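You operate a simulated robot arm through the tools that you are given. There is no shell and no other tool. Be economical: measure what you need, move in short steps, check, and stop when the job is done.

The job below is to be done with a simulated two-armed robot. You get a single attempt, and the scene is never put back.

## Task
Take the rag from the top of the ledger table and hang it over the wooden bar on the bulb rack.

Only the result counts: the job must be done as asked and must still hold three seconds after the hand-in. Knocking over, shifting, dropping, spilling or breaking anything else fails it.

## Robot
Two 7-joint arms with two-finger parallel grippers on one trunk, on a base that drives. Base frame: it is fixed to the floor where the robot stands at the start and does not move with it; the origin is under the middle of the robot, x ahead of it, y to its left, z up. Units: m, rad, N and s.
The left shoulder is at the start at [0.07, 0.134, 1.026], the right one opposite. Payload 1.57 kg a hand.
The tool frame of a hand sits at the grasp point between the pads (the TCP): z along the fingers, y along the line on which they close. The tips reach 0.03 m beyond it. Largest opening 0.08 m; finger width 0.017, thickness 0.012; the body of the gripper, 0.04 by 0.082 m, starts 0.08 m behind the TCP.
Orientation is that of the tool frame in the base frame, as [roll, pitch, yaw] about the fixed x, y, z axes, in that order (R = Rz(yaw) Ry(pitch) Rx(roll)). With the fingers straight down and closing along the base's y, the tool's x points along the base's -x, its y along +y and its z along -z.

## Interface
- The arms move only by the tool arm_command. It takes "left_series", "right_series" or both (then of equal length, played together; a hand with none holds still); each is text: rows parted by semicolons, each of 7 numbers parted by spaces: the gripper command, from -1 (shut) to 1 (fully open), values between in proportion, then the shift along the base's x, y, z in m, then the turn, a rotation vector about the base's x, y, z in rad. In form: hand x y z ax ay az; .... A call has 1 to 20 rows; each row shifts and turns the commanded pose from where the row before left it. Rows are played at 5 a second. More than 0.05 m and 0.15 rad between two rows, or a gripper value outside its range, and nothing of the call is played. A pose out of reach is approached as far as the arm can. The call stops where the force on the tool passes 40 N (or 10 N more than at its start, if that is more) or the arm is blocked; 0.2 s more then pass. Each finger travels about 0.153 m/s and halts on what it meets, pressing with about 32 N; the grip force reading is that of the motor and also rises with nothing between the fingers. The clock runs only during rows and for 0.2 s after the last one: add rows that do not move to give the fingers time. The reply holds the time, the measured pose of the TCP, the force on the tool along the base axes, the opening and the grip force, in the units named above and with some noise.
- Cameras (640 x 400 px; columns grow to the right, rows downward): "scene" is now at [0.1246, -0.0258, 1.2417]; the picture's right is [-0.15, -0.99, 0.00], its down [-0.73, 0.11, -0.68] and it looks along [0.67, -0.10, -0.73] (base axes); focal length 282 px, centre (320, 200). "left" rides on the left gripper at [0.072, 0.007, -0.122] in its tool frame; the picture's right is [-0.09, 1.00, 0.00], its down [-0.84, -0.08, -0.54] and it looks along [-0.54, -0.05, 0.84] (tool axes); focal length 238 px, centre (320, 200). "right" rides on the right gripper at [0.072, -0.007, -0.122] in its tool frame; the picture's right is [0.09, 1.00, 0.00], its down [-0.84, 0.08, -0.54] and it looks along [-0.54, 0.05, 0.84] (tool axes); focal length 238 px, centre (320, 200). There is no depth. A picture from a camera that has moved, and an enlarged one, comes with that camera's place and axes in the base frame and with its lens. The place of the scene camera against the robot may be out by one fixed shift of up to 0.018 m in any direction.
- capture(camera): a new picture of that camera. No time passes.
- lift_body(by): slides the trunk up (or, below 0, down) by that many m; the arms and the scene camera ride with it, the base frame stays. It gives what a move gives, with no picture.
- roll_base(legs): drives the robot by 1 to 6 legs, each [ahead, left, turn to the left] in m, m and rad, along the robot's own axes; the way and the turn of a leg run together, so that a leg with both is an arc; at most 1.5 m and 3.142 rad a leg. The arms and the cameras ride along, it lands a little off, and it stops where it bumps. It gives what a move gives.
- pan_tilt(pan, tilt): turns the head with the scene camera to pan (to the left, within 1.501 rad either way) and tilt (down, from -0.506 to 1.204), counted from straight ahead of the robot. It gives what a move gives.
- enlarge(camera, box): a new picture of the part [left, top, right, bottom] of that camera's present view, enlarged. No time passes.
- job_done(): hands the job in; it is judged then, once.

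Work in short steps. Places have to be worked out from the pictures, the camera data and where the tool is seen: move nearer, look again, correct. Check each grasp and each placing, and mend what went wrong. You have 120 turns and 92 pictures in all, those below and enlarged ones among them. Open the grippers and draw the arms clear of the work before you hand the job in, unless the task says otherwise; then end with one line.

The tools are called as a command line: name --argument value ..., lists and objects as JSON in quotes. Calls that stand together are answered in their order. arm_command: Moves the arms, as the interface text tells. Its arguments: {"type":"object","properties":{"left_series":{"type":"string"},"right_series":{"type":"string"}},"required":[]} The other tools are called the same way: lift_body (by) slides the trunk up or down; roll_base (legs) drives the base; pan_tilt (pan, tilt) turns the head that bears the scene camera; capture (camera) takes a picture; enlarge (camera, box) takes an enlarged picture of a part of a camera's view; job_done () hands the job in.

At the start:

```text
time_s: 0.0
left_eef_pos: [0.4402, 0.149, 0.9245]
left_ee_rot: [3.141, 0.001, -3.139]
left_contact_force: [0.0, -0.3, -0.5]
left_gripper_width: 0.0799
left_gripper_force: 0.1
right_eef_pos: [0.427, -0.1414, 0.9323]
right_ee_rot: [-3.14, 0.001, 3.14]
right_contact_force: [-0.4, -0.4, 0.0]
right_gripper_width: 0.08
right_gripper_force: 0.0
trunk travel left (down, up): [-0.6, 0.34]
robot x, y, heading: [-0.0032, 0.0006, 0.002]
head pan, tilt: [-0.147, 0.824]
```

scene: 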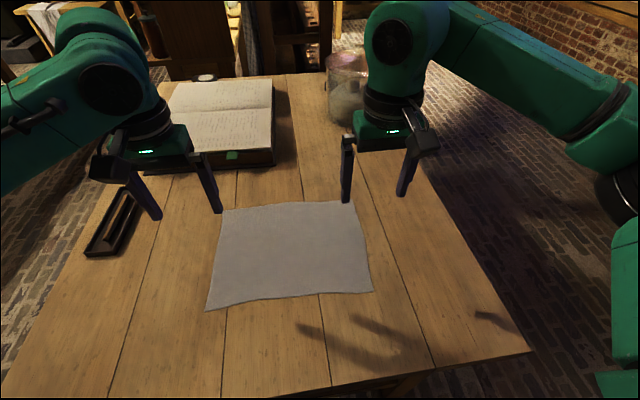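
right: 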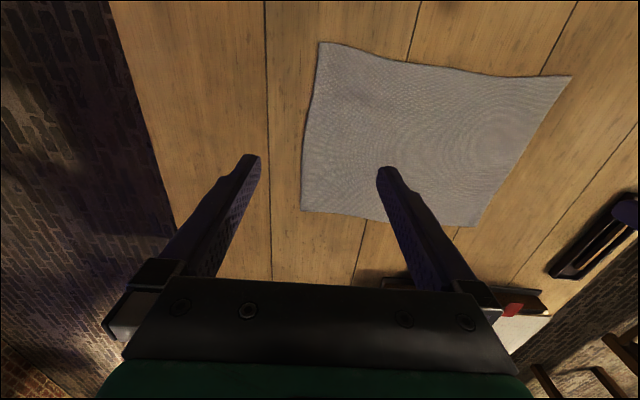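
left: 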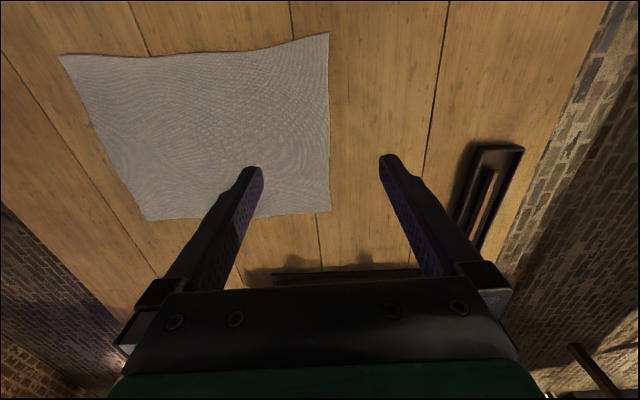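

The rag lies flat on the table right ahead. I first look around to find the bulb rack.

pan_tilt --pan 0.3 --tilt 0.3

capture --camera "scene"

pan_tilt --pan -1.0 --tilt 0.3

capture --camera "scene"

pan_tilt --pan 1.3 --tilt 0.3

capture --camera "scene"

```text
time_s: 0.9
left_eef_pos: [0.4414, 0.1505, 0.9248]
left_ee_rot: [-3.141, -0.001, -3.141]
left_contact_force: [-0.4, -0.4, 0.2]
left_gripper_width: 0.08
left_gripper_force: 0.0
right_eef_pos: [0.4261, -0.1419, 0.9343]
right_ee_rot: [-3.141, 0.0, 3.14]
right_contact_force: [-0.4, -0.4, 0.1]
right_gripper_width: 0.0802
right_gripper_force: 0.0
trunk travel left (down, up): [-0.6, 0.34]
robot x, y, heading: [0.0018, 0.0028, 0.002]
head pan, tilt: [0.3, 0.3]
```

```text
88 pictures are left
camera scene: at [0.1352, 0.0133, 1.2879], right [0.29, -0.96, 0.0], down [-0.28, -0.09, -0.95], along [0.91, 0.28, -0.3], focal length 282 px, centre (320, 200)
```

scene: 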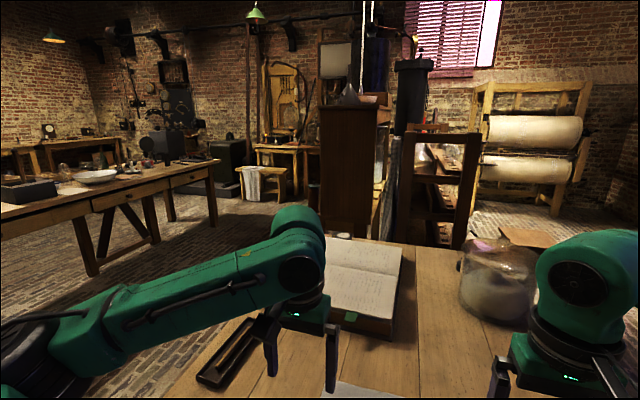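

```text
time_s: 2.4
left_eef_pos: [0.4413, 0.1512, 0.9239]
left_ee_rot: [3.141, -0.002, -3.139]
left_contact_force: [0.5, -0.3, -0.2]
left_gripper_width: 0.0801
left_gripper_force: 0.0
right_eef_pos: [0.4256, -0.1416, 0.9335]
right_ee_rot: [-3.141, 0.0, 3.139]
right_contact_force: [-0.2, 0.0, 0.0]
right_gripper_width: 0.0799
right_gripper_force: 0.2
trunk travel left (down, up): [-0.6, 0.34]
robot x, y, heading: [-0.0051, -0.0042, 0.002]
head pan, tilt: [-1.0, 0.3]
```

```text
87 pictures are left
camera scene: at [0.0964, -0.0927, 1.288], right [-0.84, -0.54, 0.0], down [-0.16, 0.25, -0.96], along [0.52, -0.8, -0.3], focal length 282 px, centre (320, 200)
```

scene: 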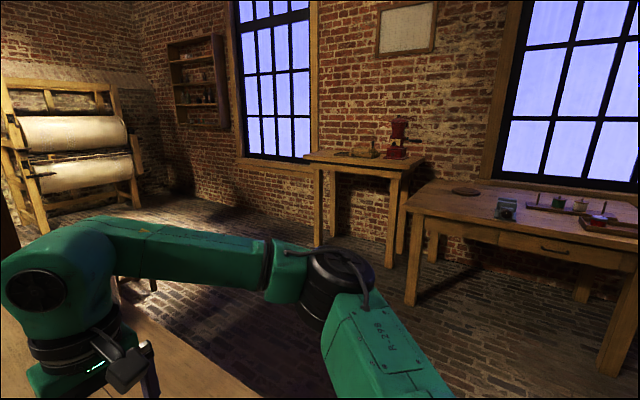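

```text
time_s: 4.5
left_eef_pos: [0.4406, 0.1509, 0.9246]
left_ee_rot: [-3.141, 0.001, 3.141]
left_contact_force: [-0.1, -0.2, 0.0]
left_gripper_width: 0.0798
left_gripper_force: 0.1
right_eef_pos: [0.4271, -0.1415, 0.9335]
right_ee_rot: [3.142, 0.001, 3.14]
right_contact_force: [0.6, 0.3, 0.1]
right_gripper_width: 0.0799
right_gripper_force: 0.0
trunk travel left (down, up): [-0.6, 0.34]
robot x, y, heading: [-0.004, 0.0028, 0.008]
head pan, tilt: [1.3, 0.3]
```

```text
86 pictures are left
camera scene: at [0.0709, 0.0758, 1.288], right [0.96, -0.27, 0.0], down [-0.08, -0.28, -0.96], along [0.26, 0.92, -0.3], focal length 282 px, centre (320, 200)
```

scene: 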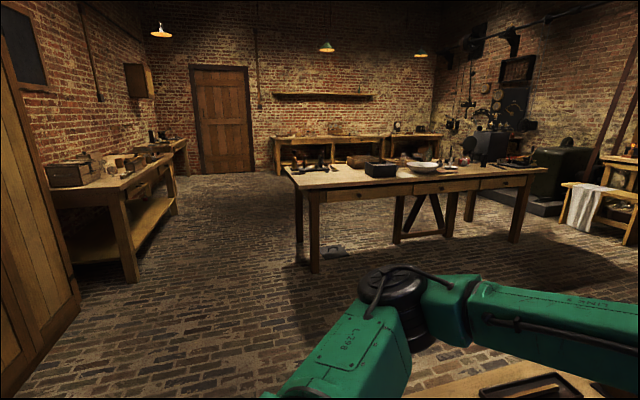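

Candidates: the dark wooden rack beyond the table and a wall shelf. I enlarge them and look again.

pan_tilt --pan -0.1 --tilt 0.2

enlarge --camera "scene" --box '[160, 80, 480, 280]'

pan_tilt --pan -1.0 --tilt 0.1

enlarge --camera "scene" --box '[120, 40, 440, 240]'

```text
time_s: 6.1
left_eef_pos: [0.441, 0.151, 0.9251]
left_ee_rot: [-3.141, 0.001, -3.14]
left_contact_force: [0.5, 0.2, 0.0]
left_gripper_width: 0.0804
left_gripper_force: 0.1
right_eef_pos: [0.4267, -0.1427, 0.9331]
right_ee_rot: [-3.141, 0.0, 3.14]
right_contact_force: [-0.8, -1.1, -0.3]
right_gripper_width: 0.0799
right_gripper_force: 0.1
trunk travel left (down, up): [-0.6, 0.34]
robot x, y, heading: [-0.0026, -0.002, -0.001]
head pan, tilt: [-0.099, 0.201]
```

```text
2.00 times, centred on (320, 180) of scene
camera zoom: at [0.1387, -0.0234, 1.2973], right [-0.1, -1.0, 0.0], down [-0.2, 0.02, -0.98], along [0.98, -0.1, -0.2], focal length 563 px, centre (320, 240)
```

zoom: 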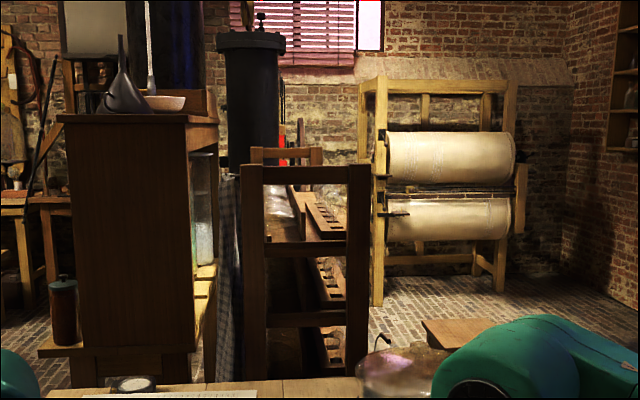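

```text
time_s: 7.3
left_eef_pos: [0.4403, 0.1501, 0.9251]
left_ee_rot: [3.141, 0.0, -3.141]
left_contact_force: [0.1, -0.6, -0.3]
left_gripper_width: 0.0802
left_gripper_force: 0.1
right_eef_pos: [0.4262, -0.1428, 0.9333]
right_ee_rot: [3.141, 0.0, 3.141]
right_contact_force: [-1.2, 0.0, -0.2]
right_gripper_width: 0.0797
right_gripper_force: 0.0
trunk travel left (down, up): [-0.6, 0.34]
robot x, y, heading: [0.0012, -0.001, 0.001]
head pan, tilt: [-1.0, 0.099]
```

```text
2.00 times, centred on (280, 140) of scene
camera zoom: at [0.0957, -0.0916, 1.3066], right [-0.84, -0.54, 0.0], down [-0.05, 0.08, -0.99], along [0.54, -0.84, -0.1], focal length 563 px, centre (400, 320)
```

zoom: 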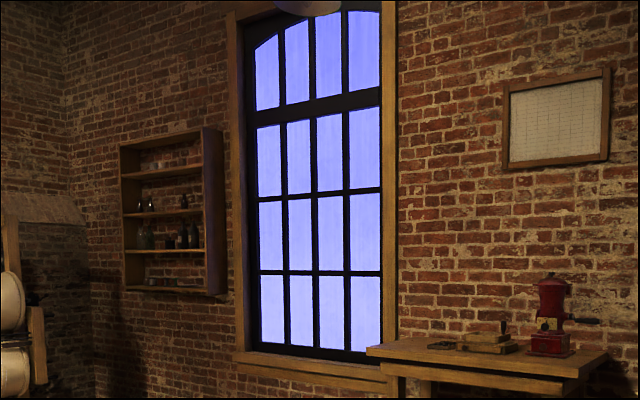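

The dark rack beyond the table with slotted shelves and glass bulbs looks like the bulb rack. I drive to the right of the table to see it from the side before choosing a grasp.

roll_base --legs '[[-0.2, 0, 0], [0, -1.1, 0], [0.9, 0, 0]]'

pan_tilt --pan 0.5 --tilt 0.25

capture --camera "scene"

```text
time_s: 18.4
left_eef_pos: [1.144, -0.916, 0.9242]
left_ee_rot: [3.141, 0.0, -3.13]
left_contact_force: [0.1, 1.2, -0.5]
left_gripper_width: 0.0803
left_gripper_force: 0.1
right_eef_pos: [1.1359, -1.2077, 0.9331]
right_ee_rot: [-3.14, -0.001, -3.129]
right_contact_force: [0.4, -0.5, 0.6]
right_gripper_width: 0.08
right_gripper_force: 0.0
trunk travel left (down, up): [-0.6, 0.34]
robot x, y, heading: [0.7073, -1.0714, 0.008]
head pan, tilt: [-1.0, 0.099]
```

```text
time_s: 19.9
left_eef_pos: [1.1447, -0.9162, 0.9254]
left_ee_rot: [3.141, 0.001, -3.126]
left_contact_force: [-1.0, 0.1, 0.9]
left_gripper_width: 0.0802
left_gripper_force: 0.1
right_eef_pos: [1.1334, -1.2093, 0.9329]
right_ee_rot: [3.14, 0.0, -3.129]
right_contact_force: [0.0, 0.3, 0.0]
right_gripper_width: 0.0801
right_gripper_force: 0.1
trunk travel left (down, up): [-0.6, 0.34]
robot x, y, heading: [0.7045, -1.0726, 0.006]
head pan, tilt: [0.499, 0.25]
```

```text
83 pictures are left
camera scene: at [0.8328, -1.04, 1.2927], right [0.49, -0.87, 0.0], down [-0.22, -0.12, -0.97], along [0.84, 0.47, -0.25], focal length 282 px, centre (320, 200)
```

scene: 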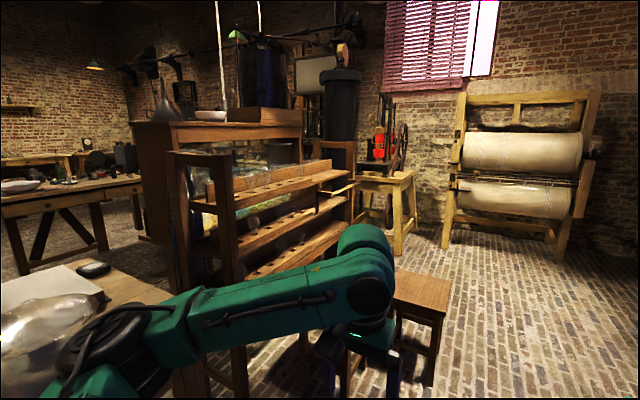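

The rack is in view; I zoom in to find the bar.

enlarge --camera "scene" --box '[160, 120, 380, 260]'

```text
2.86 times, centred on (270, 190) of scene
camera zoom: at [0.8328, -1.04, 1.2927], right [0.49, -0.87, 0.0], down [-0.22, -0.12, -0.97], along [0.84, 0.47, -0.25], focal length 804 px, centre (463, 229)
```

zoom: 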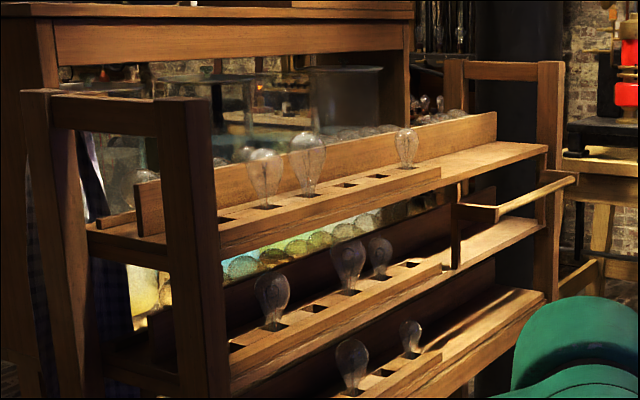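

The wooden bar is a rail on two brackets in front of the rack's far half, around x 2.1–2.5, y ≈ -0.38, z ≈ 0.94. A stool stands in front of it. I go closer for a better look.

roll_base --legs '[[0.65, -0.2, 0], [0, 0, 0.6]]'

pan_tilt --pan -0.1 --tilt 0.4

capture --camera "scene"

```text
time_s: 25.4
left_eef_pos: [1.646, -0.8914, 0.9249]
left_ee_rot: [-3.141, -0.001, -2.533]
left_contact_force: [-0.3, 1.0, 0.4]
left_gripper_width: 0.0801
left_gripper_force: 0.0
right_eef_pos: [1.8032, -1.1394, 0.934]
right_ee_rot: [3.141, 0.001, -2.534]
right_contact_force: [0.0, -0.6, 1.0]
right_gripper_width: 0.0798
right_gripper_force: 0.1
trunk travel left (down, up): [-0.6, 0.34]
robot x, y, heading: [1.3704, -1.2672, 0.611]
head pan, tilt: [0.499, 0.25]
```

```text
time_s: 26.4
left_eef_pos: [1.6473, -0.8916, 0.9246]
left_ee_rot: [-3.141, -0.001, -2.531]
left_contact_force: [0.6, 0.3, 0.1]
left_gripper_width: 0.0799
left_gripper_force: 0.1
right_eef_pos: [1.802, -1.1389, 0.934]
right_ee_rot: [-3.141, 0.001, -2.534]
right_contact_force: [-0.3, 0.1, 0.1]
right_gripper_width: 0.08
right_gripper_force: 0.0
trunk travel left (down, up): [-0.6, 0.34]
robot x, y, heading: [1.369, -1.2655, 0.604]
head pan, tilt: [-0.099, 0.4]
```

```text
81 pictures are left
camera scene: at [1.4894, -1.2066, 1.2787], right [0.49, -0.87, 0.0], down [-0.34, -0.19, -0.92], along [0.8, 0.45, -0.39], focal length 282 px, centre (320, 200)
```

scene: 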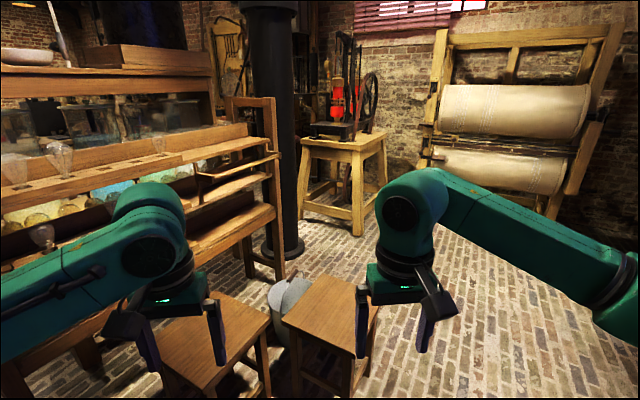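

The bar spans roughly x 2.1–2.55 at y ≈ -0.39, z ≈ 0.95, with two stools and a bucket in front. I'd reach it from the right-hand side, so I drive round to look from there.

roll_base --legs '[[0, 0, -0.604], [1.45, -0.1, 0], [0, 0, 2.3]]'

pan_tilt --pan 0.0 --tilt 0.5

capture --camera "scene"

pan_tilt --pan 0.0 --tilt 1.2

capture --camera "scene"

```text
time_s: 40.8
left_eef_pos: [2.3981, -1.1555, 0.925]
left_ee_rot: [3.142, 0.0, -0.808]
left_contact_force: [-0.3, 0.1, -0.5]
left_gripper_width: 0.08
left_gripper_force: 0.0
right_eef_pos: [2.6211, -0.9652, 0.9332]
right_ee_rot: [-3.14, 0.002, -0.811]
right_contact_force: [-0.2, 0.3, -0.7]
right_gripper_width: 0.0799
right_gripper_force: 0.1
trunk travel left (down, up): [-0.6, 0.34]
robot x, y, heading: [2.809, -1.3724, 2.334]
head pan, tilt: [-0.099, 0.4]
```

```text
time_s: 41.4
left_eef_pos: [2.3984, -1.1565, 0.9252]
left_ee_rot: [3.141, 0.0, -0.807]
left_contact_force: [0.1, 0.2, -0.2]
left_gripper_width: 0.0798
left_gripper_force: 0.2
right_eef_pos: [2.6191, -0.9645, 0.9335]
right_ee_rot: [-3.142, -0.002, -0.811]
right_contact_force: [-0.5, 0.7, -1.2]
right_gripper_width: 0.08
right_gripper_force: 0.0
trunk travel left (down, up): [-0.6, 0.34]
robot x, y, heading: [2.8124, -1.3683, 2.329]
head pan, tilt: [0.0, 0.499]
```

```text
80 pictures are left
camera scene: at [2.7095, -1.2835, 1.2696], right [0.72, 0.69, 0.0], down [0.33, -0.35, -0.88], along [-0.61, 0.64, -0.48], focal length 282 px, centre (320, 200)
```

scene: 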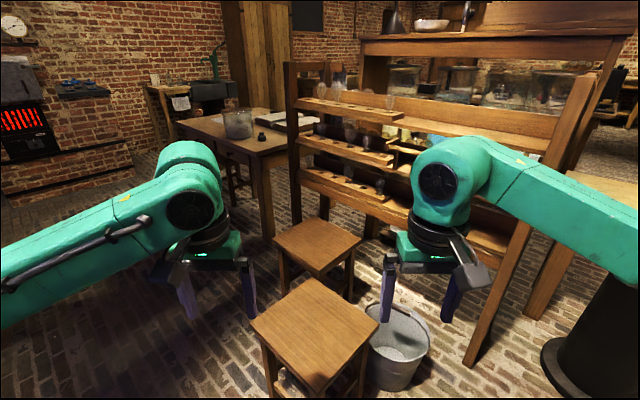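

```text
time_s: 42.5
left_eef_pos: [2.3977, -1.1568, 0.9243]
left_ee_rot: [-3.141, -0.001, -0.808]
left_contact_force: [-0.7, 0.2, 0.2]
left_gripper_width: 0.0802
left_gripper_force: 0.0
right_eef_pos: [2.6207, -0.9648, 0.9328]
right_ee_rot: [-3.14, 0.0, -0.811]
right_contact_force: [0.5, 0.1, 0.9]
right_gripper_width: 0.0801
right_gripper_force: 0.1
trunk travel left (down, up): [-0.6, 0.34]
robot x, y, heading: [2.808, -1.3709, 2.332]
head pan, tilt: [0.0, 1.201]
```

```text
79 pictures are left
camera scene: at [2.7336, -1.3089, 1.2159], right [0.72, 0.69, 0.0], down [0.64, -0.67, -0.36], along [-0.25, 0.26, -0.93], focal length 282 px, centre (320, 200)
```

scene: 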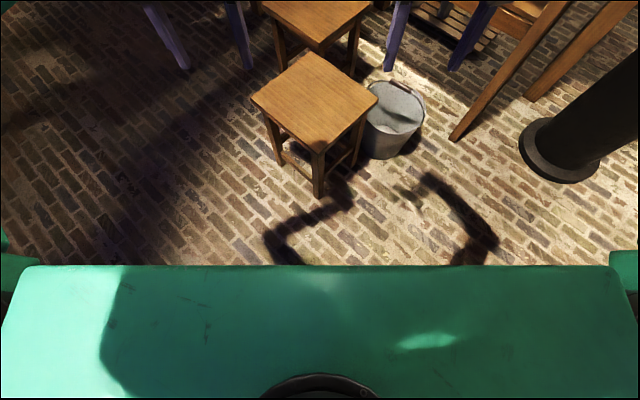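

From here the layout is clear: stool edge at x≈2.41, bucket at ≈(2.42,-0.50), rack leg at (2.68,-0.25). The arm hides the bar, so I turn the base left and pan right to see it.

roll_base --legs '[[0, 0, 0.9]]'

pan_tilt --pan -1.1 --tilt 0.35

capture --camera "scene"

enlarge --camera "scene" --box '[200, 100, 460, 260]'

```text
time_s: 45.2
left_eef_pos: [2.3848, -1.5609, 0.9256]
left_ee_rot: [-3.141, 0.0, 0.091]
left_contact_force: [0.4, -0.8, 0.2]
left_gripper_width: 0.0798
left_gripper_force: 0.1
right_eef_pos: [2.3735, -1.2677, 0.933]
right_ee_rot: [-3.141, -0.001, 0.088]
right_contact_force: [-0.1, 0.3, -0.4]
right_gripper_width: 0.0799
right_gripper_force: 0.1
trunk travel left (down, up): [-0.6, 0.34]
robot x, y, heading: [2.8095, -1.3705, -3.053]
head pan, tilt: [0.0, 1.201]
```

```text
time_s: 46.5
left_eef_pos: [2.3864, -1.5612, 0.9246]
left_ee_rot: [-3.141, 0.001, 0.091]
left_contact_force: [1.5, -0.2, -0.1]
left_gripper_width: 0.0798
left_gripper_force: 0.0
right_eef_pos: [2.3737, -1.2676, 0.932]
right_ee_rot: [3.14, -0.001, 0.088]
right_contact_force: [0.3, 0.9, 0.0]
right_gripper_width: 0.0799
right_gripper_force: 0.1
trunk travel left (down, up): [-0.6, 0.34]
robot x, y, heading: [2.8119, -1.3679, -3.05]
head pan, tilt: [-1.1, 0.351]
```

```text
78 pictures are left
camera scene: at [2.7073, -1.3114, 1.2832], right [0.85, 0.53, 0.0], down [0.18, -0.29, -0.94], along [-0.5, 0.8, -0.34], focal length 282 px, centre (320, 200)
```

scene: 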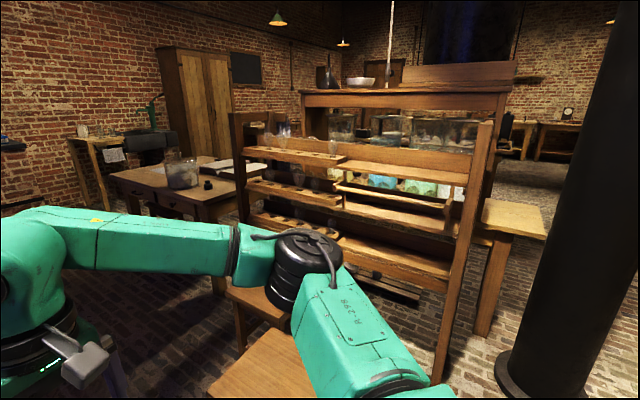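

```text
2.46 times, centred on (330, 180) of scene
camera zoom: at [2.7073, -1.3114, 1.2832], right [0.85, 0.53, 0.0], down [0.18, -0.29, -0.94], along [-0.5, 0.8, -0.34], focal length 693 px, centre (295, 249)
```

zoom: 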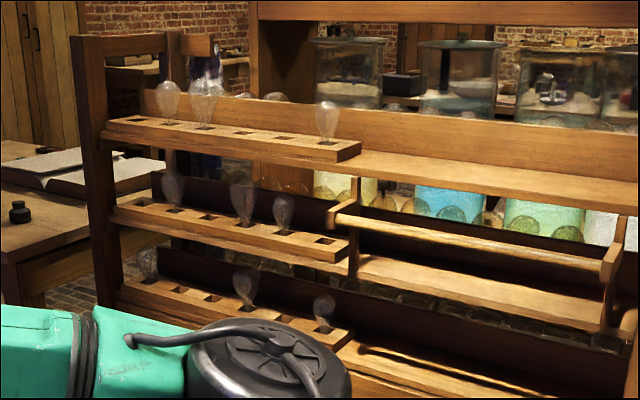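

Bar located: x ≈ 2.17–2.58, y ≈ -0.39, z ≈ 0.957, a ~0.1 m gap to the shelves behind. I'll take the rag's right-hand (short) edge with both hands, so I return and stand at the table's right side facing +y.

roll_base --legs '[[0, 0, -1.662], [0, 1.5, 0], [0, 0.8, 0]]'

pan_tilt --pan 0.0 --tilt 0.7

capture --camera "scene"

```text
time_s: 62.0
left_eef_pos: [0.3663, -0.8484, 0.9257]
left_ee_rot: [-3.141, 0.001, -1.607]
left_contact_force: [0.3, -0.4, -0.7]
left_gripper_width: 0.08
left_gripper_force: 0.0
right_eef_pos: [0.6578, -0.8728, 0.9339]
right_ee_rot: [3.141, 0.0, -1.61]
right_contact_force: [-0.2, -0.4, -1.1]
right_gripper_width: 0.0802
right_gripper_force: 0.1
trunk travel left (down, up): [-0.6, 0.34]
robot x, y, heading: [0.5027, -1.2972, 1.535]
head pan, tilt: [-1.1, 0.351]
```

```text
time_s: 63.3
left_eef_pos: [0.3664, -0.8494, 0.9252]
left_ee_rot: [3.142, -0.001, -1.608]
left_contact_force: [-0.9, 0.1, 0.4]
left_gripper_width: 0.0799
left_gripper_force: 0.0
right_eef_pos: [0.6583, -0.8733, 0.933]
right_ee_rot: [3.141, 0.001, -1.61]
right_contact_force: [-0.4, 0.3, -0.7]
right_gripper_width: 0.0799
right_gripper_force: 0.0
trunk travel left (down, up): [-0.6, 0.34]
robot x, y, heading: [0.4986, -1.2947, 1.531]
head pan, tilt: [0.0, 0.7]
```

```text
76 pictures are left
camera scene: at [0.5003, -1.1742, 1.2519], right [1.0, -0.04, 0.0], down [-0.02, -0.64, -0.77], along [0.03, 0.76, -0.64], focal length 282 px, centre (320, 200)
```

scene: 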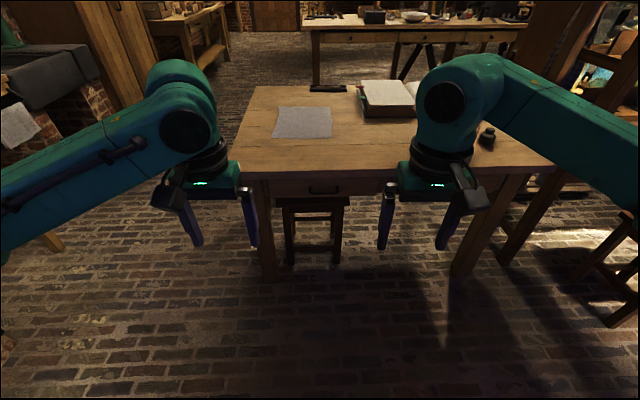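

A stool is tucked under the table but well inward. The rag seems ~0.1 m farther than odometry suggests, so I go by vision: drive ahead ~0.63 m and relook.

roll_base --legs '[[0, 0, 0.04], [0.62, 0.03, 0]]'

capture --camera "scene"

capture --camera "left"

capture --camera "right"

```text
time_s: 67.2
left_eef_pos: [0.3169, -0.2349, 0.9246]
left_ee_rot: [3.141, 0.0, -1.568]
left_contact_force: [-0.3, 0.0, 0.5]
left_gripper_width: 0.0801
left_gripper_force: 0.0
right_eef_pos: [0.6084, -0.2485, 0.9331]
right_ee_rot: [3.141, 0.0, -1.568]
right_contact_force: [0.2, 0.2, 0.4]
right_gripper_width: 0.08
right_gripper_force: 0.0
trunk travel left (down, up): [-0.6, 0.34]
robot x, y, heading: [0.4686, -0.6749, 1.574]
head pan, tilt: [0.0, 0.7]
```

```text
75 pictures are left
camera scene: at [0.4632, -0.5539, 1.2519], right [1.0, 0.0, 0.0], down [0.0, -0.64, -0.76], along [0.0, 0.76, -0.64], focal length 282 px, centre (320, 200)
```

scene: 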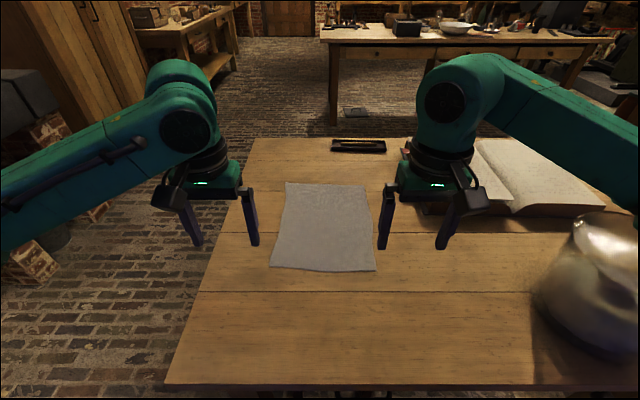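

```text
74 pictures are left
camera left: at [0.3105, -0.3066, 1.048], right [-1.0, 0.09, 0.0], down [0.07, 0.84, 0.54], along [0.05, 0.54, -0.84], focal length 238 px, centre (320, 200)
```

left: 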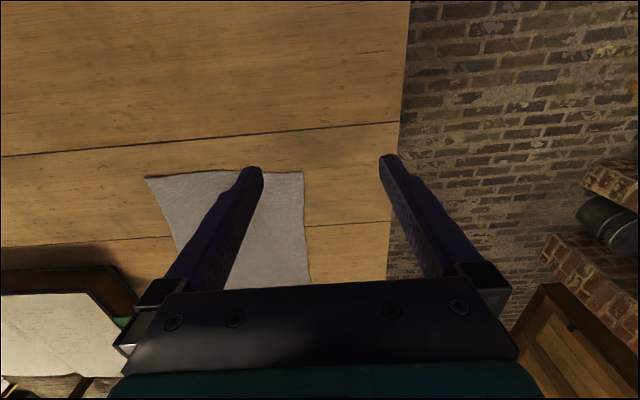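

```text
73 pictures are left
camera right: at [0.6149, -0.3196, 1.0549], right [-1.0, -0.09, 0.0], down [-0.08, 0.84, 0.54], along [-0.05, 0.54, -0.84], focal length 238 px, centre (320, 200)
```

right: 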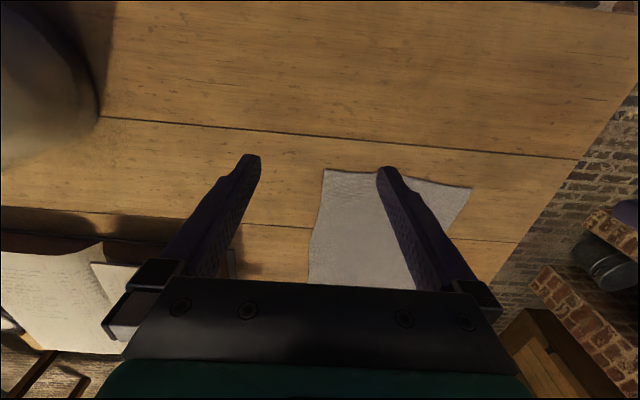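

Fused views give the rag's near edge at y≈-0.13 with corners x≈0.345 and 0.605. I rotate both grippers 90° so they close across the edge, and hover at x 0.375 / 0.575, y -0.105, half open.

arm_command --left_series "0 0.0053 0.0118 -0.0131 0 0 0.1428;0 0.0053 0.0118 -0.0131 0 0 0.1428;0 0.0053 0.0118 -0.0131 0 0 0.1428;0 0.0053 0.0118 -0.0131 0 0 0.1428;0 0.0053 0.0118 -0.0131 0 0 0.1428;0 0.0053 0.0118 -0.0131 0 0 0.1428;0 0.0053 0.0118 -0.0131 0 0 0.1428;0 0.0053 0.0118 -0.0131 0 0 0.1428;0 0.0053 0.0118 -0.0131 0 0 0.1428;0 0.0053 0.0118 -0.0131 0 0 0.1428;0 0.0053 0.0118 -0.0131 0 0 0.1428;0 0 0 0 0 0 0;0 0 0 0 0 0 0" --right_series "0 -0.003 0.013 -0.0139 0 0 0.1428;0 -0.003 0.013 -0.0139 0 0 0.1428;0 -0.003 0.013 -0.0139 0 0 0.1428;0 -0.003 0.013 -0.0139 0 0 0.1428;0 -0.003 0.013 -0.0139 0 0 0.1428;0 -0.003 0.013 -0.0139 0 0 0.1428;0 -0.003 0.013 -0.0139 0 0 0.1428;0 -0.003 0.013 -0.0139 0 0 0.1428;0 -0.003 0.013 -0.0139 0 0 0.1428;0 -0.003 0.013 -0.0139 0 0 0.1428;0 -0.003 0.013 -0.0139 0 0 0.1428;0 0 0 0 0 0 0;0 0 0 0 0 0 0"

capture --camera "scene"

capture --camera "left"

capture --camera "right"

```text
time_s: 70.0
left_eef_pos: [0.3755, -0.1039, 0.7817]
left_ee_rot: [3.141, 0.0, 0.007]
left_contact_force: [-0.7, 0.2, 0.1]
left_gripper_width: 0.0399
left_gripper_force: 0.0
right_eef_pos: [0.5916, -0.2118, 0.8726]
right_ee_rot: [-3.141, 0.0, -0.951]
right_contact_force: [-0.7, 0.3, -0.2]
right_gripper_width: 0.0398
right_gripper_force: 0.0
right hand out of reach, approached as far as the arm can: row 5, 6, 7, 8, 9, 10, 11
trunk travel left (down, up): [-0.6, 0.34]
robot x, y, heading: [0.4717, -0.6783, 1.574]
head pan, tilt: [0.0, 0.7]
```

```text
72 pictures are left
camera scene: at [0.4634, -0.5537, 1.2518], right [1.0, 0.0, 0.0], down [0.0, -0.64, -0.76], along [0.0, 0.76, -0.64], focal length 282 px, centre (320, 200)
```

scene: 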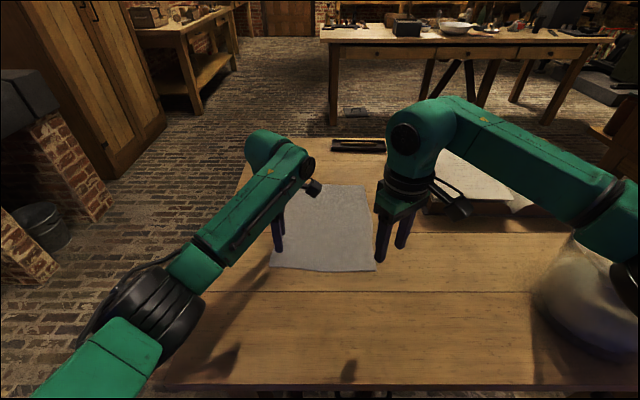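

```text
71 pictures are left
camera left: at [0.4482, -0.1105, 0.9046], right [-0.09, -1.0, 0.0], down [-0.84, 0.07, 0.54], along [-0.54, 0.05, -0.84], focal length 238 px, centre (320, 200)
```

left: 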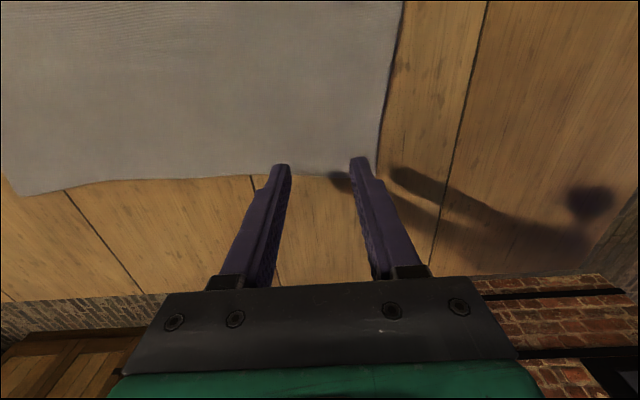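

```text
70 pictures are left
camera right: at [0.6388, -0.2653, 0.995], right [-0.76, -0.65, 0.0], down [-0.55, 0.64, 0.54], along [-0.35, 0.41, -0.84], focal length 238 px, centre (320, 200)
```

right: 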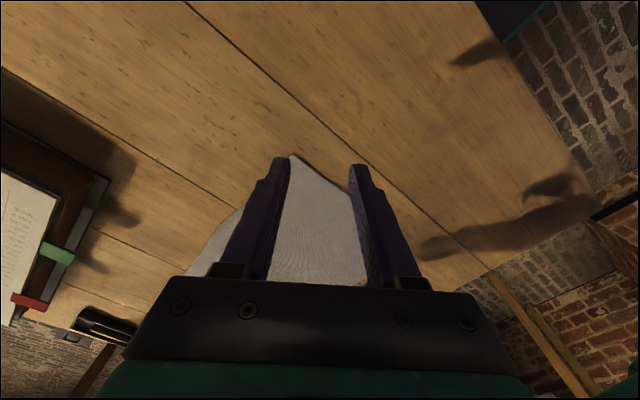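

The left hand's close view together with the others implies the table top is nearer z≈0.715, with rag corners at (0.350,-0.155) and (0.592,-0.162). The right wrist can't turn that way, so I bring it back to lateral closing; I check first how its commanded pose stands.

arm_command --right_series "0 0 0 0.01 0 0 -0.15;0 0 0 0.01 0 0 -0.15;0 0 0 0 0 0 -0.15;0 0 0 0 0 0 -0.15"

```text
time_s: 71.0
left_eef_pos: [0.3743, -0.1049, 0.7811]
left_ee_rot: [-3.141, -0.001, 0.005]
left_contact_force: [0.3, -0.1, -0.1]
left_gripper_width: 0.0399
left_gripper_force: 0.1
right_eef_pos: [0.5916, -0.2118, 0.8929]
right_ee_rot: [-3.142, -0.001, -1.552]
right_contact_force: [0.0, 0.4, 0.1]
right_gripper_width: 0.0399
right_gripper_force: 0.0
trunk travel left (down, up): [-0.6, 0.34]
robot x, y, heading: [0.4688, -0.6733, 1.57]
head pan, tilt: [0.0, 0.7]
```

Commands start from the reached pose, good. I move both hands over their grasp points.

arm_command --left_series "0 0.002 -0.008 0 0 0 0;0 0.002 -0.008 0 0 0 0;0 0.002 -0.009 0 0 0 0;0 0 0 0 0 0 0" --right_series "0 -0.01 0.026 -0.034 0 0 -0.006;0 -0.01 0.026 -0.034 0 0 -0.006;0 -0.01 0.025 -0.035 0 0 -0.006;0 0 0 0 0 0 0"

capture --camera "left"

capture --camera "right"

```text
time_s: 72.0
left_eef_pos: [0.3816, -0.1301, 0.7817]
left_ee_rot: [-3.142, 0.0, 0.003]
left_contact_force: [-0.4, 0.4, 0.8]
left_gripper_width: 0.04
left_gripper_force: 0.2
right_eef_pos: [0.5611, -0.1335, 0.7904]
right_ee_rot: [3.141, 0.0, -1.569]
right_contact_force: [-0.4, -0.9, 0.4]
right_gripper_width: 0.0398
right_gripper_force: 0.1
trunk travel left (down, up): [-0.6, 0.34]
robot x, y, heading: [0.4645, -0.6767, 1.576]
head pan, tilt: [0.0, 0.7]
```

```text
69 pictures are left
camera left: at [0.4538, -0.1364, 0.9047], right [-0.09, -1.0, 0.0], down [-0.84, 0.07, 0.54], along [-0.54, 0.05, -0.84], focal length 238 px, centre (320, 200)
```

left: 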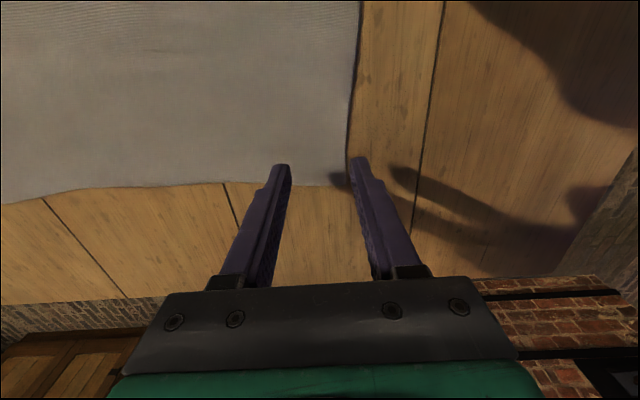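

```text
68 pictures are left
camera right: at [0.5671, -0.2058, 0.9116], right [-1.0, -0.09, 0.0], down [-0.08, 0.84, 0.54], along [-0.05, 0.54, -0.84], focal length 238 px, centre (320, 200)
```

right: 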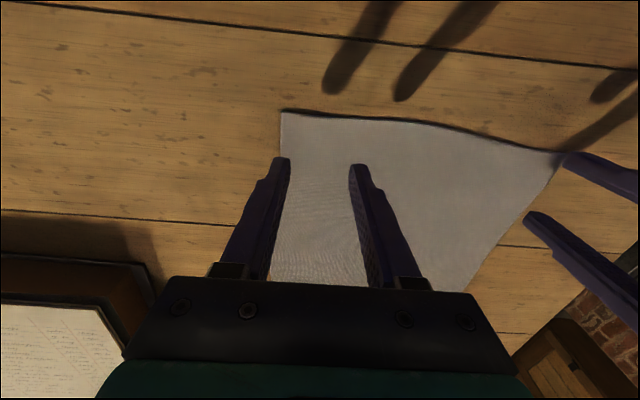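

Both hands sit well over their corners (edge ~2–2.7 cm behind each TCP). I lower in small steps, watching the force.

arm_command --left_series "0 0 0.002 -0.01 0 0 0;0 0 0.002 -0.01 0 0 0;0 0 0 -0.008 0 0 0;0 0 0 0 0 0 0" --right_series "0 0 0 -0.012 0 0 0;0 0 0 -0.012 0 0 0;0 0 0 -0.012 0 0 0;0 0 0 0 0 0 0"

capture --camera "right"

```text
time_s: 73.0
left_eef_pos: [0.3812, -0.1259, 0.7539]
left_ee_rot: [3.14, 0.0, 0.002]
left_contact_force: [0.0, 1.0, 0.2]
left_gripper_width: 0.0401
left_gripper_force: 0.0
right_eef_pos: [0.5612, -0.135, 0.7546]
right_ee_rot: [-3.141, 0.0, -1.569]
right_contact_force: [-0.3, 1.1, 0.0]
right_gripper_width: 0.0398
right_gripper_force: 0.0
trunk travel left (down, up): [-0.6, 0.34]
robot x, y, heading: [0.4677, -0.6766, 1.576]
head pan, tilt: [0.0, 0.7]
```

```text
67 pictures are left
camera right: at [0.567, -0.2059, 0.8762], right [-1.0, -0.09, 0.0], down [-0.08, 0.84, 0.54], along [-0.05, 0.54, -0.84], focal length 238 px, centre (320, 200)
```

right: 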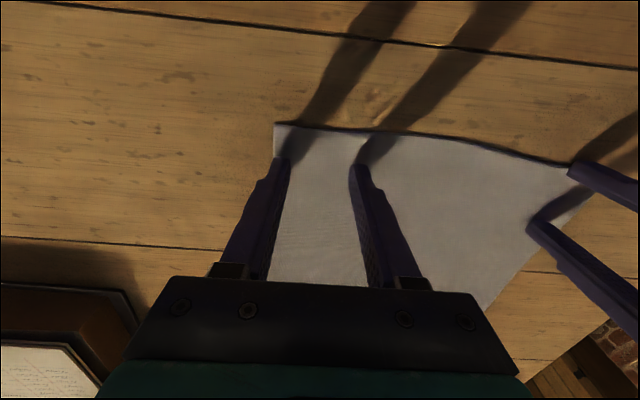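

The shadows nearly meet the tips, so the table is close. I lower a bit further.

arm_command --left_series "0 0 0 -0.005 0 0 0;0 0 0 -0.005 0 0 0;0 0 0 -0.004 0 0 0;0 0 0 0 0 0 0" --right_series "0 0 0 -0.005 0 0 0;0 0 0 -0.005 0 0 0;0 0 0 -0.004 0 0 0;0 0 0 0 0 0 0"

capture --camera "right"

```text
time_s: 73.8
left_eef_pos: [0.3806, -0.1261, 0.7521]
left_ee_rot: [-3.118, -0.001, 0.002]
left_contact_force: [-0.7, -0.9, 21.2]
left_gripper_width: 0.0418
left_gripper_force: 1.0
right_eef_pos: [0.5592, -0.1355, 0.752]
right_ee_rot: [3.134, 0.013, -1.57]
right_contact_force: [1.1, -3.2, 20.5]
right_gripper_width: 0.0409
right_gripper_force: 0.2
trunk travel left (down, up): [-0.6, 0.34]
robot x, y, heading: [0.4709, -0.676, 1.57]
head pan, tilt: [0.0, 0.7]
stopped in row 3 (left hand): the force on the tool passed its limit (the readings are from after the stop); the commanded pose is now the measured one
```

```text
66 pictures are left
camera right: at [0.5667, -0.2094, 0.8719], right [-1.0, -0.09, 0.01], down [-0.08, 0.83, 0.55], along [-0.06, 0.55, -0.83], focal length 238 px, centre (320, 200)
```

right: 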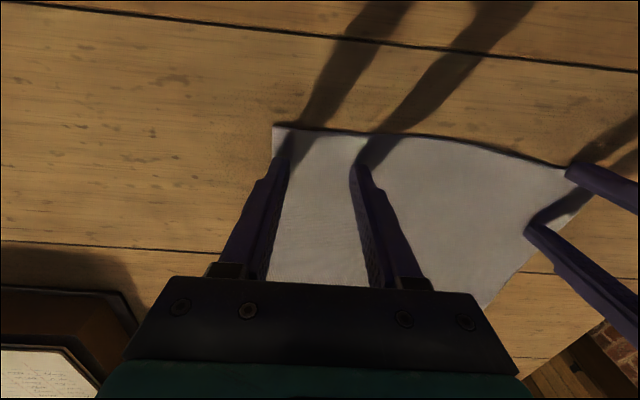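

Both tips are on the cloth with ~20 N. I close the fingers gradually to pinch a fold.

arm_command --left_series "-0.3 0 0 0 0 0 0;-0.6 0 0 0 0 0 0;-1 0 0 0 0 0 0;-1 0 0 0 0 0 0;-1 0 0 0 0 0 0" --right_series "-0.3 0 0 0 0 0 0;-0.6 0 0 0 0 0 0;-1 0 0 0 0 0 0;-1 0 0 0 0 0 0;-1 0 0 0 0 0 0"

capture --camera "right"

capture --camera "left"

```text
time_s: 75.0
left_eef_pos: [0.3815, -0.1284, 0.7513]
left_ee_rot: [-3.119, 0.001, 0.002]
left_contact_force: [3.9, -3.0, 29.7]
left_gripper_width: 0.0
left_gripper_force: 21.1
right_eef_pos: [0.5591, -0.1371, 0.7511]
right_ee_rot: [3.136, 0.017, -1.569]
right_contact_force: [-0.5, 7.0, 28.3]
right_gripper_width: 0.0061
right_gripper_force: 25.6
trunk travel left (down, up): [-0.6, 0.34]
robot x, y, heading: [0.4692, -0.6728, 1.575]
head pan, tilt: [0.0, 0.7]
```

```text
65 pictures are left
camera right: at [0.5673, -0.2111, 0.8716], right [-1.0, -0.09, 0.0], down [-0.08, 0.83, 0.56], along [-0.06, 0.55, -0.83], focal length 238 px, centre (320, 200)
```

right: 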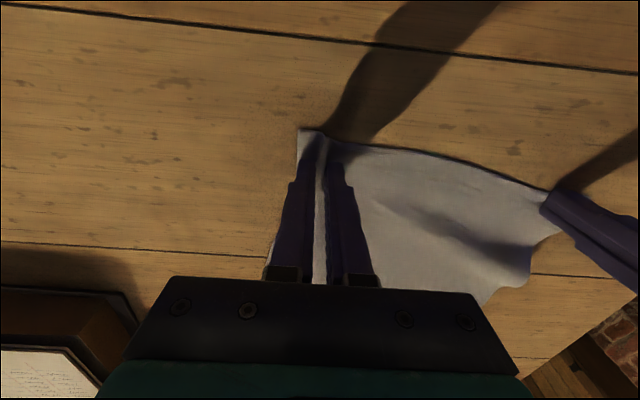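

```text
64 pictures are left
camera left: at [0.4543, -0.1374, 0.8742], right [-0.09, -1.0, -0.02], down [-0.84, 0.06, 0.54], along [-0.54, 0.07, -0.84], focal length 238 px, centre (320, 200)
```

left: 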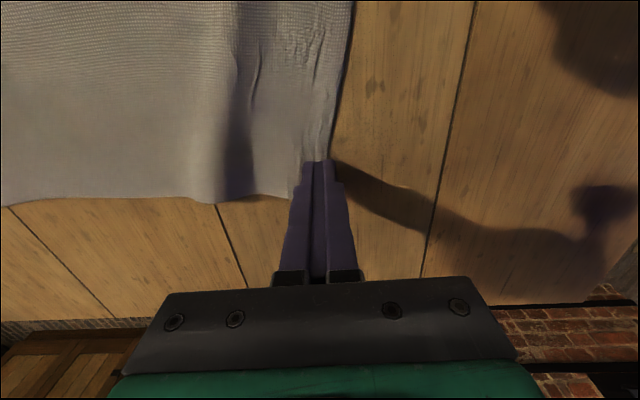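

The right hand holds cloth (6 mm), the left closed on nothing. I raise the left, open it, and shift it inward.

arm_command --left_series "-1 0 0 0.015 0.02 0 0;0 0 0.01 0.01 0 0 0;0 0.004 0.01 0 0 0 0;0 0.004 0.005 0 0 0 0;0 0 0 0 0 0 0" --right_series "-1 0 0 0 0 0 0;-1 0 0 0 0 0 0;-1 0 0 0 0 0 0;-1 0 0 0 0 0 0;-1 0 0 0 0 0 0"

capture --camera "left"

```text
time_s: 75.3
left_eef_pos: [0.3802, -0.128, 0.75]
left_ee_rot: [-3.122, 0.0, 0.005]
left_contact_force: [0.6, 0.1, 7.8]
left_gripper_width: 0.0001
left_gripper_force: 21.3
right_eef_pos: [0.5595, -0.1359, 0.7509]
right_ee_rot: [3.132, 0.013, -1.568]
right_contact_force: [1.0, -2.5, 17.7]
right_gripper_width: 0.0055
right_gripper_force: 25.8
trunk travel left (down, up): [-0.6, 0.34]
robot x, y, heading: [0.4655, -0.676, 1.574]
head pan, tilt: [0.0, 0.7]
stopped in row 1 (right hand): the force on the tool passed its limit (the readings are from after the stop); the commanded pose is now the measured one
```

```text
63 pictures are left
camera left: at [0.453, -0.1356, 0.8744], right [-0.09, -1.0, -0.02], down [-0.84, 0.06, 0.54], along [-0.54, 0.06, -0.84], focal length 238 px, centre (320, 200)
```

left: 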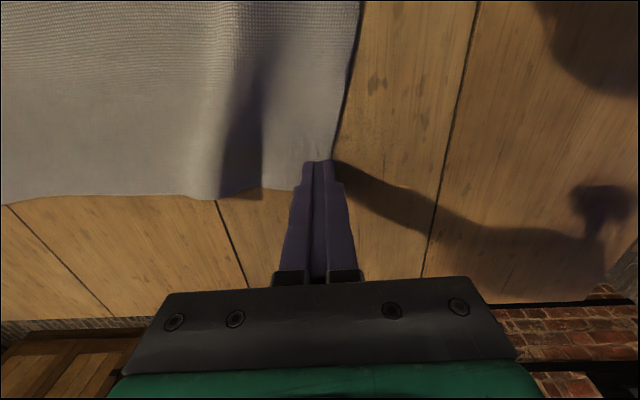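

The right hand pressed too hard on the table; I lift it a few mm with its cloth, and do the left re-open and shift.

arm_command --left_series "-1 0 0 0.015 -0.02 0 0;0 0 0.01 0.01 0 0 0;0 0.004 0.01 0 0 0 0;0 0.004 0.005 0 0 0 0;0 0 0 0 0 0 0" --right_series "-1 0 0 0.008 0 0 0;-1 0 0 0.008 0 0 0;-1 0 0 0.0 0 0 0;-1 0 0 0.0 0 0 0;-1 0 0 0 0 0 0"

capture --camera "left"

```text
time_s: 76.5
left_eef_pos: [0.3884, -0.0987, 0.7747]
left_ee_rot: [3.132, 0.003, 0.006]
left_contact_force: [-0.2, -0.7, 0.9]
left_gripper_width: 0.0401
left_gripper_force: 0.1
right_eef_pos: [0.5595, -0.1322, 0.7647]
right_ee_rot: [3.136, 0.005, -1.569]
right_contact_force: [0.6, -1.1, -0.4]
right_gripper_width: 0.0056
right_gripper_force: 25.5
trunk travel left (down, up): [-0.6, 0.34]
robot x, y, heading: [0.4689, -0.6714, 1.568]
head pan, tilt: [0.0, 0.7]
```

```text
62 pictures are left
camera left: at [0.461, -0.1044, 0.8973], right [-0.09, -1.0, 0.01], down [-0.84, 0.08, 0.54], along [-0.54, 0.04, -0.84], focal length 238 px, centre (320, 200)
```

left: 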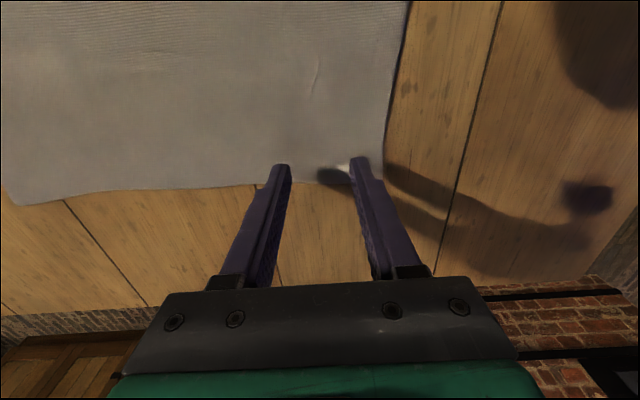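

Now both fingers are over cloth. I lower the left onto it, to light contact, and close.

arm_command --left_series "0 0.003 -0.006 -0.008 0.009 0 0;0 0.003 -0.006 -0.008 0 0 0;0 0 0 -0.006 0 0 0;0 0 0 -0.004 0 0 0;-0.4 0 0 0 0 0 0;-0.7 0 0 0 0 0 0;-1 0 0 0 0 0 0;-1 0 0 0 0 0 0;-1 0 0 0 0 0 0"

capture --camera "left"

```text
time_s: 78.5
left_eef_pos: [0.395, -0.113, 0.752]
left_ee_rot: [-3.132, 0.003, 0.005]
left_contact_force: [2.0, 1.5, 28.5]
left_gripper_width: 0.0019
left_gripper_force: 24.0
right_eef_pos: [0.5607, -0.1355, 0.7658]
right_ee_rot: [3.135, 0.011, -1.568]
right_contact_force: [-0.8, 0.2, 0.9]
right_gripper_width: 0.0056
right_gripper_force: 24.8
trunk travel left (down, up): [-0.6, 0.34]
robot x, y, heading: [0.4694, -0.6729, 1.574]
head pan, tilt: [0.0, 0.7]
```

```text
61 pictures are left
camera left: at [0.468, -0.1201, 0.8741], right [-0.09, -1.0, -0.01], down [-0.84, 0.07, 0.54], along [-0.54, 0.05, -0.84], focal length 238 px, centre (320, 200)
```

left: 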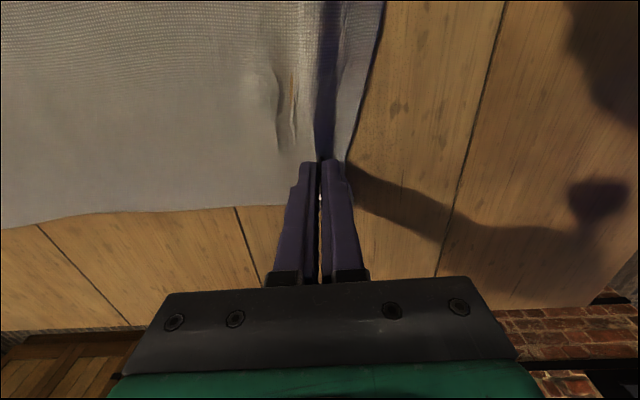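

The left shows 1.9 mm with a fold in between. I test it by lifting both hands together.

arm_command --left_series "-1 0 0 0.01 0 0 0;-1 0 0 0.01 0 0 0;-1 0 0 0.015 0 0 0;-1 0 0 0.015 0 0 0;-1 0 0 0 0 0 0" --right_series "-1 0 0 0.01 0 0 0;-1 0 0 0.01 0 0 0;-1 0 0 0.015 0 0 0;-1 0 0 0 0 0 0;-1 0 0 0 0 0 0"

capture --camera "left"

capture --camera "scene"

```text
time_s: 79.7
left_eef_pos: [0.3928, -0.1102, 0.7971]
left_ee_rot: [3.141, 0.001, 0.005]
left_contact_force: [-0.2, -0.4, -0.2]
left_gripper_width: 0.0021
left_gripper_force: 23.5
right_eef_pos: [0.5611, -0.1329, 0.7979]
right_ee_rot: [3.135, 0.005, -1.569]
right_contact_force: [-0.9, 0.4, -0.3]
right_gripper_width: 0.0054
right_gripper_force: 25.4
trunk travel left (down, up): [-0.6, 0.34]
robot x, y, heading: [0.4719, -0.6773, 1.575]
head pan, tilt: [0.0, 0.7]
```

```text
60 pictures are left
camera left: at [0.4659, -0.1168, 0.9198], right [-0.09, -1.0, 0.0], down [-0.84, 0.07, 0.54], along [-0.54, 0.05, -0.84], focal length 238 px, centre (320, 200)
```

left: 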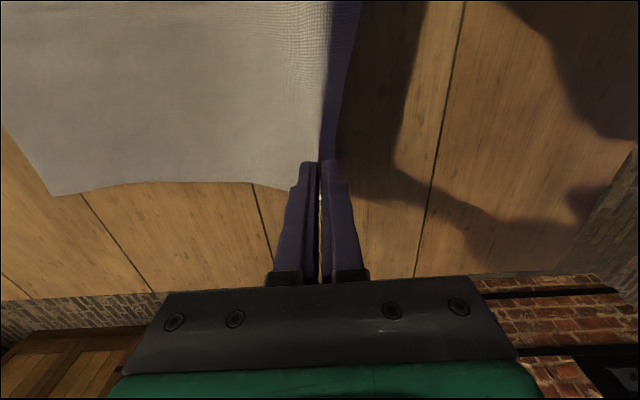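

```text
59 pictures are left
camera scene: at [0.4632, -0.5537, 1.2518], right [1.0, 0.0, 0.0], down [0.0, -0.64, -0.76], along [0.0, 0.76, -0.64], focal length 282 px, centre (320, 200)
```

scene: 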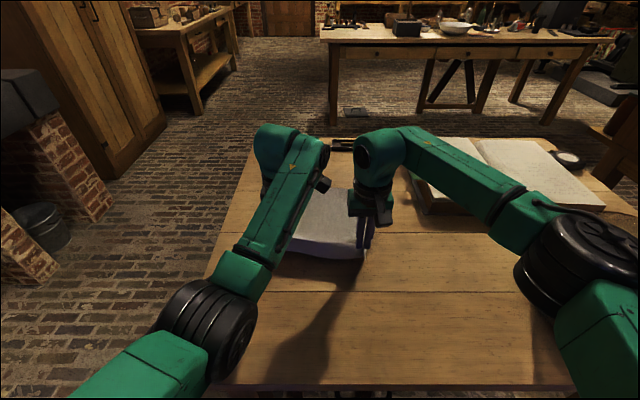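

Both hands hold the cloth. I raise the trunk so the rag hangs clear of the table, then check.

lift_body --by 0.33

capture --camera "scene"

capture --camera "left"

```text
time_s: 83.0
left_eef_pos: [0.3935, -0.1101, 1.1268]
left_ee_rot: [-3.141, 0.001, 0.007]
left_contact_force: [0.5, -0.9, 0.1]
left_gripper_width: 0.002
left_gripper_force: 23.3
right_eef_pos: [0.5589, -0.1318, 1.1294]
right_ee_rot: [3.137, 0.005, -1.57]
right_contact_force: [0.3, 0.1, -0.1]
right_gripper_width: 0.0054
right_gripper_force: 25.9
trunk travel left (down, up): [-0.93, 0.01]
robot x, y, heading: [0.4708, -0.6719, 1.572]
head pan, tilt: [0.0, 0.7]
```

```text
58 pictures are left
camera scene: at [0.4633, -0.5535, 1.5818], right [1.0, 0.0, 0.0], down [0.0, -0.64, -0.76], along [0.0, 0.76, -0.64], focal length 282 px, centre (320, 200)
```

scene: 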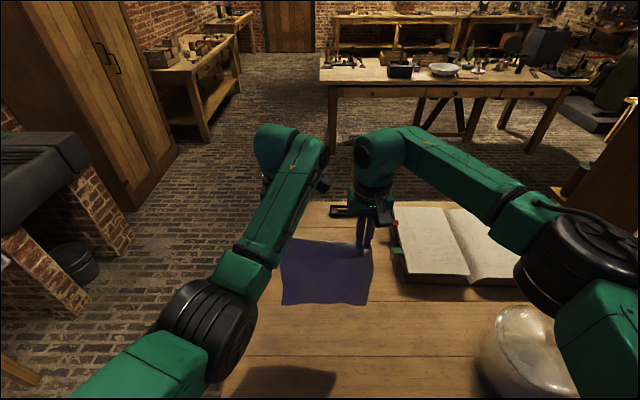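

```text
57 pictures are left
camera left: at [0.466, -0.1166, 1.2499], right [-0.09, -1.0, 0.0], down [-0.84, 0.07, 0.54], along [-0.54, 0.05, -0.84], focal length 238 px, centre (320, 200)
```

left: 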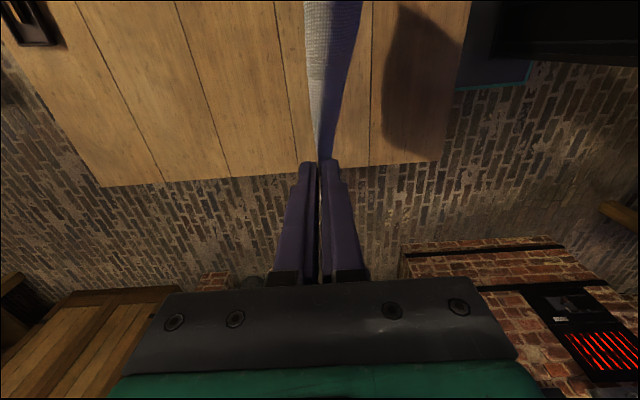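

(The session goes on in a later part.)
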